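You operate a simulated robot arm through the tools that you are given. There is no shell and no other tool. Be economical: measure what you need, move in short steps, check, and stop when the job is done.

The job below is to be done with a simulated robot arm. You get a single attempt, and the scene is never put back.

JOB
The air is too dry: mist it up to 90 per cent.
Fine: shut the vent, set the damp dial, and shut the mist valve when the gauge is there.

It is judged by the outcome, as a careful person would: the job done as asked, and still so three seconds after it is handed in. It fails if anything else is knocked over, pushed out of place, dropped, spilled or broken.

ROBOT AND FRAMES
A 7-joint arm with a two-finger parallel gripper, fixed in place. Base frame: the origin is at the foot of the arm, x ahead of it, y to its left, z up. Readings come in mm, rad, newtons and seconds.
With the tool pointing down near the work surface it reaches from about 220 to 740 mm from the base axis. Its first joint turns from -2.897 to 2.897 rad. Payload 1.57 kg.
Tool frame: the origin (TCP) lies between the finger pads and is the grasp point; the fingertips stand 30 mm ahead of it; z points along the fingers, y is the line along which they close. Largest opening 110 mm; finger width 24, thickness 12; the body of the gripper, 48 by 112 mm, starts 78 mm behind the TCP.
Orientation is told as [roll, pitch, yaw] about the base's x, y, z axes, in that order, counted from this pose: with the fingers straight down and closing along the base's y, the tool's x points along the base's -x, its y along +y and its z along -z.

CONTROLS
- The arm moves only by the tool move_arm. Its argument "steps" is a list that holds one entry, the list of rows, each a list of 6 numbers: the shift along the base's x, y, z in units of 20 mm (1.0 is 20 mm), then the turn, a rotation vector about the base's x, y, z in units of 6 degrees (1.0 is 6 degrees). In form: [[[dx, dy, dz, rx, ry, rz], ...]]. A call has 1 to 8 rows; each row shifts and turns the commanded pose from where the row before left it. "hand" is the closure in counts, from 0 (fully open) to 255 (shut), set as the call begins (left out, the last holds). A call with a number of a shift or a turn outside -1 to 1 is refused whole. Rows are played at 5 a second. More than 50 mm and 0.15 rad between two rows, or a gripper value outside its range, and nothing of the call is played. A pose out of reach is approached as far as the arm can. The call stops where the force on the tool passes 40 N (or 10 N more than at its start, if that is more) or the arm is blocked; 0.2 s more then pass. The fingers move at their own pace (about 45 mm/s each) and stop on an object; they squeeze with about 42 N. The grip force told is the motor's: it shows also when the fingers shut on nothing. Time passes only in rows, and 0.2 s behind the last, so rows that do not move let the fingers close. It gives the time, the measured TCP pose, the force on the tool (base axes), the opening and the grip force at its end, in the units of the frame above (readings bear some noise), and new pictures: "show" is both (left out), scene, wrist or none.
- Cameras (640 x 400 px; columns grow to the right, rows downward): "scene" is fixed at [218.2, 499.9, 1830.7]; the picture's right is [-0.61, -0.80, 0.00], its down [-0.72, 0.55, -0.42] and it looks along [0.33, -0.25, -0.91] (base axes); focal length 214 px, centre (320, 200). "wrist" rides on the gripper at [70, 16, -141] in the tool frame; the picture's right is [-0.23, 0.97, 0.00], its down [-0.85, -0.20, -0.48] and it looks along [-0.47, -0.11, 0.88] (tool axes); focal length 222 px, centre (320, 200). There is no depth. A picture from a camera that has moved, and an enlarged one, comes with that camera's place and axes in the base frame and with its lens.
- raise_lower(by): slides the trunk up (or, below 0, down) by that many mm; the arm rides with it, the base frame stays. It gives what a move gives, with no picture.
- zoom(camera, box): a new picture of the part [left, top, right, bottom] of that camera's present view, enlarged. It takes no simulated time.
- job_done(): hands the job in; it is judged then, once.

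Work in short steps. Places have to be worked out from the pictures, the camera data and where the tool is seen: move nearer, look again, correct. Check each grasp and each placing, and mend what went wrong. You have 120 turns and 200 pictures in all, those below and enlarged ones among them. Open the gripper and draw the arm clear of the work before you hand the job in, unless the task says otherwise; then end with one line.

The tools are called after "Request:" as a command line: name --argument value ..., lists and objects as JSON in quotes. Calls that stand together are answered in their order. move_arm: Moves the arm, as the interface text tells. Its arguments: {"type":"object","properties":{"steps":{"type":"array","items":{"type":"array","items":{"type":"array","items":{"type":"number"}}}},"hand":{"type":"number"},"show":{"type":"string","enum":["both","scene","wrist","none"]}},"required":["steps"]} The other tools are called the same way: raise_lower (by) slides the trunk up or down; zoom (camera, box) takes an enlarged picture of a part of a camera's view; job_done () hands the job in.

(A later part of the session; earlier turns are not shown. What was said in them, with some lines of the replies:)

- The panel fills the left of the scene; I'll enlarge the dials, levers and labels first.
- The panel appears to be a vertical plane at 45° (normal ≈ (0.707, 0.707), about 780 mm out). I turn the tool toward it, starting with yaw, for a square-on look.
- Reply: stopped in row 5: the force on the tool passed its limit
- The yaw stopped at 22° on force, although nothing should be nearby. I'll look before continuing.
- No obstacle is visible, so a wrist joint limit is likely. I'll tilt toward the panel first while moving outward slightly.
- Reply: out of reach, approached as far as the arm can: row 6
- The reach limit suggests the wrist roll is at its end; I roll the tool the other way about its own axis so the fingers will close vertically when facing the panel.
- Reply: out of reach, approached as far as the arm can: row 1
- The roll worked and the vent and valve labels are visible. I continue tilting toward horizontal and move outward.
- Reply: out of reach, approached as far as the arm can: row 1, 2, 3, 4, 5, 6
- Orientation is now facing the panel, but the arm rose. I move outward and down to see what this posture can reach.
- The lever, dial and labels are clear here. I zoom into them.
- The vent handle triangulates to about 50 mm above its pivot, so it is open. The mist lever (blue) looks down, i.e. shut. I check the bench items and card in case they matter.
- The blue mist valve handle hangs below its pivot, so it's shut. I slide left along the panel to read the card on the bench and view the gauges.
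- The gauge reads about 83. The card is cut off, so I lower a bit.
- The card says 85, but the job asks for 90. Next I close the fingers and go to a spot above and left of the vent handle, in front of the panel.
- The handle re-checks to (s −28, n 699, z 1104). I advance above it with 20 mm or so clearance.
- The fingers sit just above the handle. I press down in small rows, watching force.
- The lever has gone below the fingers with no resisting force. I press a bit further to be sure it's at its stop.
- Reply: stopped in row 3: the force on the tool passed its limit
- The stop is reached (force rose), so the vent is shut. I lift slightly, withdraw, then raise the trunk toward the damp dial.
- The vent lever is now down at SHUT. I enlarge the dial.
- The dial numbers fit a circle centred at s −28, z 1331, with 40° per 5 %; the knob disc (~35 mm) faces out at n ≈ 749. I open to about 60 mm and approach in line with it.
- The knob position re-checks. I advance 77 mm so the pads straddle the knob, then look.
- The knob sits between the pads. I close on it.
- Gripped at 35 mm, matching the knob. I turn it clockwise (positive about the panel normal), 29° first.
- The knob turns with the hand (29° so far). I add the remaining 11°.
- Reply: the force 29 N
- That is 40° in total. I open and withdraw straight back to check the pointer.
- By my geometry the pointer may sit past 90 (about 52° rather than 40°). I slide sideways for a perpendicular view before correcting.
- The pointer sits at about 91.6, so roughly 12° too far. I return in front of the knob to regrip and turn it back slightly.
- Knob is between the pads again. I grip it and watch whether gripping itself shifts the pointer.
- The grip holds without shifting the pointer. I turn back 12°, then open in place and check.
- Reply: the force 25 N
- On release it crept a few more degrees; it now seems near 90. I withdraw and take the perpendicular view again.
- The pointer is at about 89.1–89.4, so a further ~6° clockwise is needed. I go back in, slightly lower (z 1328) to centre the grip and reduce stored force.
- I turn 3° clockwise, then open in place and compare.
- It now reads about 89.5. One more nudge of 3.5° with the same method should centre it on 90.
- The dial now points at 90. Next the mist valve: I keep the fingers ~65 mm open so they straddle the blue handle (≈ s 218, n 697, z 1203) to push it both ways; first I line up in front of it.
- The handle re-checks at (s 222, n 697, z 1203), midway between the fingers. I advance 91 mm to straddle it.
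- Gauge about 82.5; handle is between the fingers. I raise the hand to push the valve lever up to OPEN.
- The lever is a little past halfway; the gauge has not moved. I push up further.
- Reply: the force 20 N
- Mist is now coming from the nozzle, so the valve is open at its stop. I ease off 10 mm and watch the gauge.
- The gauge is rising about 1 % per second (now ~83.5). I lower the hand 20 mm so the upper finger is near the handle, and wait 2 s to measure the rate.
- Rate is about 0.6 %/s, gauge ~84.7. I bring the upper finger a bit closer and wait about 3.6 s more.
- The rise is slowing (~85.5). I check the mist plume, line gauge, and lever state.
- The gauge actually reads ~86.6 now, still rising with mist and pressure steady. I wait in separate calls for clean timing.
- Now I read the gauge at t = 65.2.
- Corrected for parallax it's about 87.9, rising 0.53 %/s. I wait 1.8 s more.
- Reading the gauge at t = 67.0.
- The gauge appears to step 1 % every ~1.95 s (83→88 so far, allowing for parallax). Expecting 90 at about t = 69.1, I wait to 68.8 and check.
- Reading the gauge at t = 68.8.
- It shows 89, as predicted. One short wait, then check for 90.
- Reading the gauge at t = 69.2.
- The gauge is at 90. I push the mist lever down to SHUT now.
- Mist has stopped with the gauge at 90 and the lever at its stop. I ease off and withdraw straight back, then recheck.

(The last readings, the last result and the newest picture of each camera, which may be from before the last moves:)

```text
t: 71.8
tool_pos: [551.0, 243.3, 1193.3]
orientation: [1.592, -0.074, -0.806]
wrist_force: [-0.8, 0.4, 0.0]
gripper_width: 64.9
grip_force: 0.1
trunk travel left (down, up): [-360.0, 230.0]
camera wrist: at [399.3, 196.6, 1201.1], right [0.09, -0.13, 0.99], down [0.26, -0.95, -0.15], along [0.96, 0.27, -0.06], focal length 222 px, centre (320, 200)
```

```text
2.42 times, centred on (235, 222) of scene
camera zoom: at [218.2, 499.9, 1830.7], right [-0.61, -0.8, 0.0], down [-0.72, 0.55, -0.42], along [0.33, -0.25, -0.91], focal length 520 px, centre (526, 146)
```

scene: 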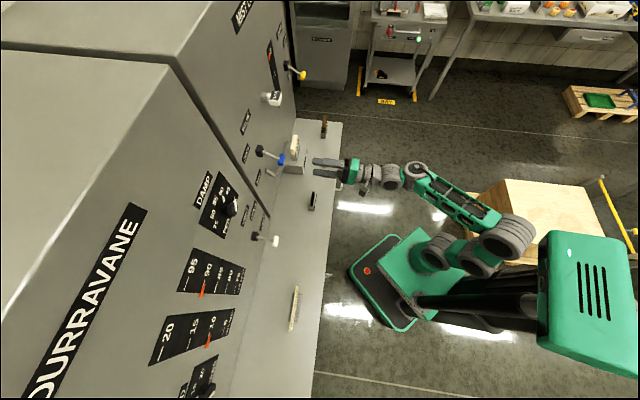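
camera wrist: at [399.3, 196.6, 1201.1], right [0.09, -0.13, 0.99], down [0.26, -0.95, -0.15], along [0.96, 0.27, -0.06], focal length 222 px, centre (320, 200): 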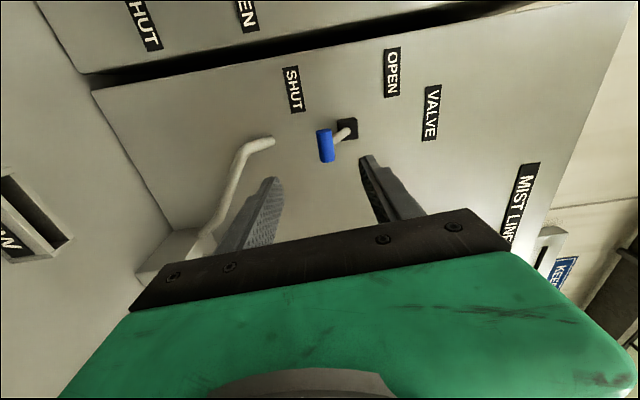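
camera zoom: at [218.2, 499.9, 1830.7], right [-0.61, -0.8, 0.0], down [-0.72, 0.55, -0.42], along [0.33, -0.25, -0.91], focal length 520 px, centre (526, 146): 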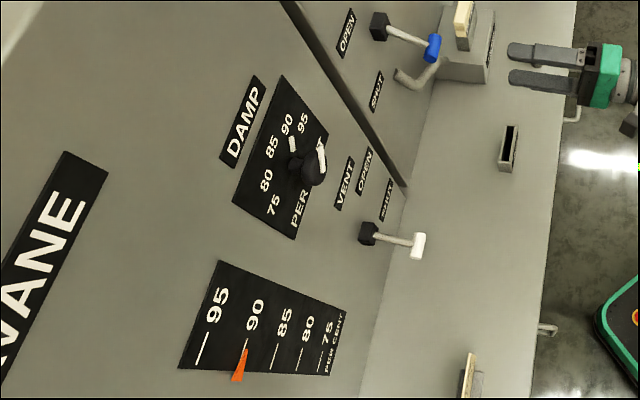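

Gauge holds at 90, all levers look right. A blue notice on the side is partly visible; I read it and let a few seconds pass to confirm the reading holds.

Request:
move_arm --steps '[[[-0.9, -0.9, 0.5, 0, 0, 0], [-0.5, -0.5, 0.5, 0, 0, 0], [0.6, -0.6, 0.5, 0, 0, 0], [0.6, -0.6, 0.5, 0, 0, 0], [0.6, -0.6, 0.5, 0, 0, 0], [0.6, -0.6, 0.5, 0, 0, 0], [0.6, -0.6, 0.5, 0, 0, 0], [0, 0, 0, 0, 0, 0]]]'

Request:
zoom --camera "scene" --box '[170, 235, 260, 305]'

```text
t: 73.6
tool_pos: [585.7, 153.5, 1262.3]
orientation: [1.592, -0.074, -0.806]
wrist_force: [0.0, -0.1, 0.3]
gripper_width: 64.8
grip_force: 0.1
trunk travel left (down, up): [-360.0, 230.0]
camera wrist: at [433.8, 106.8, 1271.1], right [0.09, -0.13, 0.99], down [0.26, -0.95, -0.15], along [0.96, 0.27, -0.05], focal length 222 px, centre (320, 200)
```

scene: 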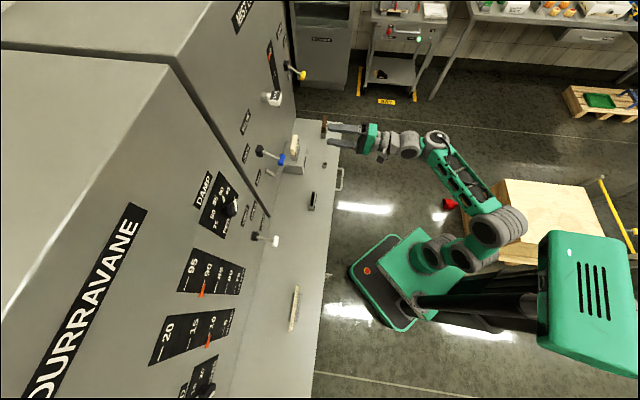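
wrist: 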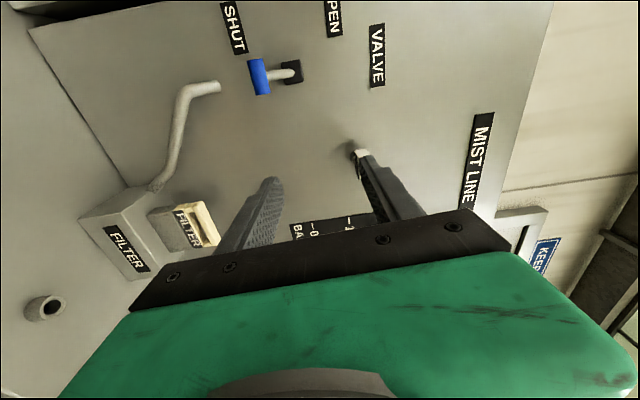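

```text
5.71 times, centred on (215, 270) of scene
camera zoom: at [218.2, 499.9, 1830.7], right [-0.61, -0.8, 0.0], down [-0.72, 0.55, -0.42], along [0.33, -0.25, -0.91], focal length 1226 px, centre (920, -200)
```

zoom: 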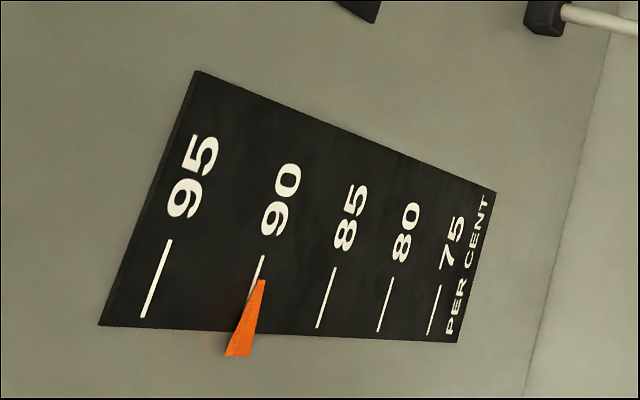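

The gauge is steady at 90, the sign belongs to the cabinet beyond. I open the gripper and draw the arm back clear.

Request:
move_arm --steps '[[[-0.8, -0.8, 0.3, 0, 0, 0], [-0.8, -0.8, 0.3, 0, 0, 0], [-0.8, -0.8, 0.3, 0, 0, 0], [0, 0, 0, 0, 0, 0], [0, 0, 0, 0, 0, 0]]]' --hand 0 --show "scene"

Request:
zoom --camera "scene" --box '[170, 140, 300, 305]'

```text
t: 74.8
tool_pos: [537.1, 105.3, 1282.2]
orientation: [1.594, -0.073, -0.807]
wrist_force: [-0.1, -0.1, 0.1]
gripper_width: 110.0
grip_force: 0.1
trunk travel left (down, up): [-360.0, 230.0]
```

scene: 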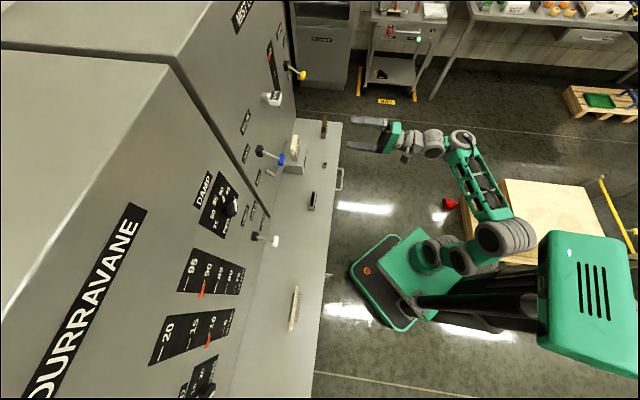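

```text
2.42 times, centred on (235, 222) of scene
camera zoom: at [218.2, 499.9, 1830.7], right [-0.61, -0.8, 0.0], down [-0.72, 0.55, -0.42], along [0.33, -0.25, -0.91], focal length 520 px, centre (526, 146)
```

zoom: 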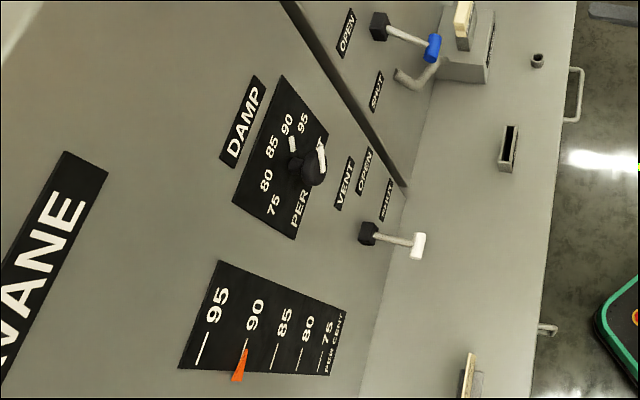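

The vent is shut, the dial is at 90, the mist valve is shut, the gauge is steady at 90, and the arm is clear. I'm handing in.

Request:
job_done

```text
The job is handed in.
```

The air is misted up to 90 per cent: the vent is shut, the damp dial is set to 90, and the mist valve was shut when the gauge reached 90, where it has stayed.
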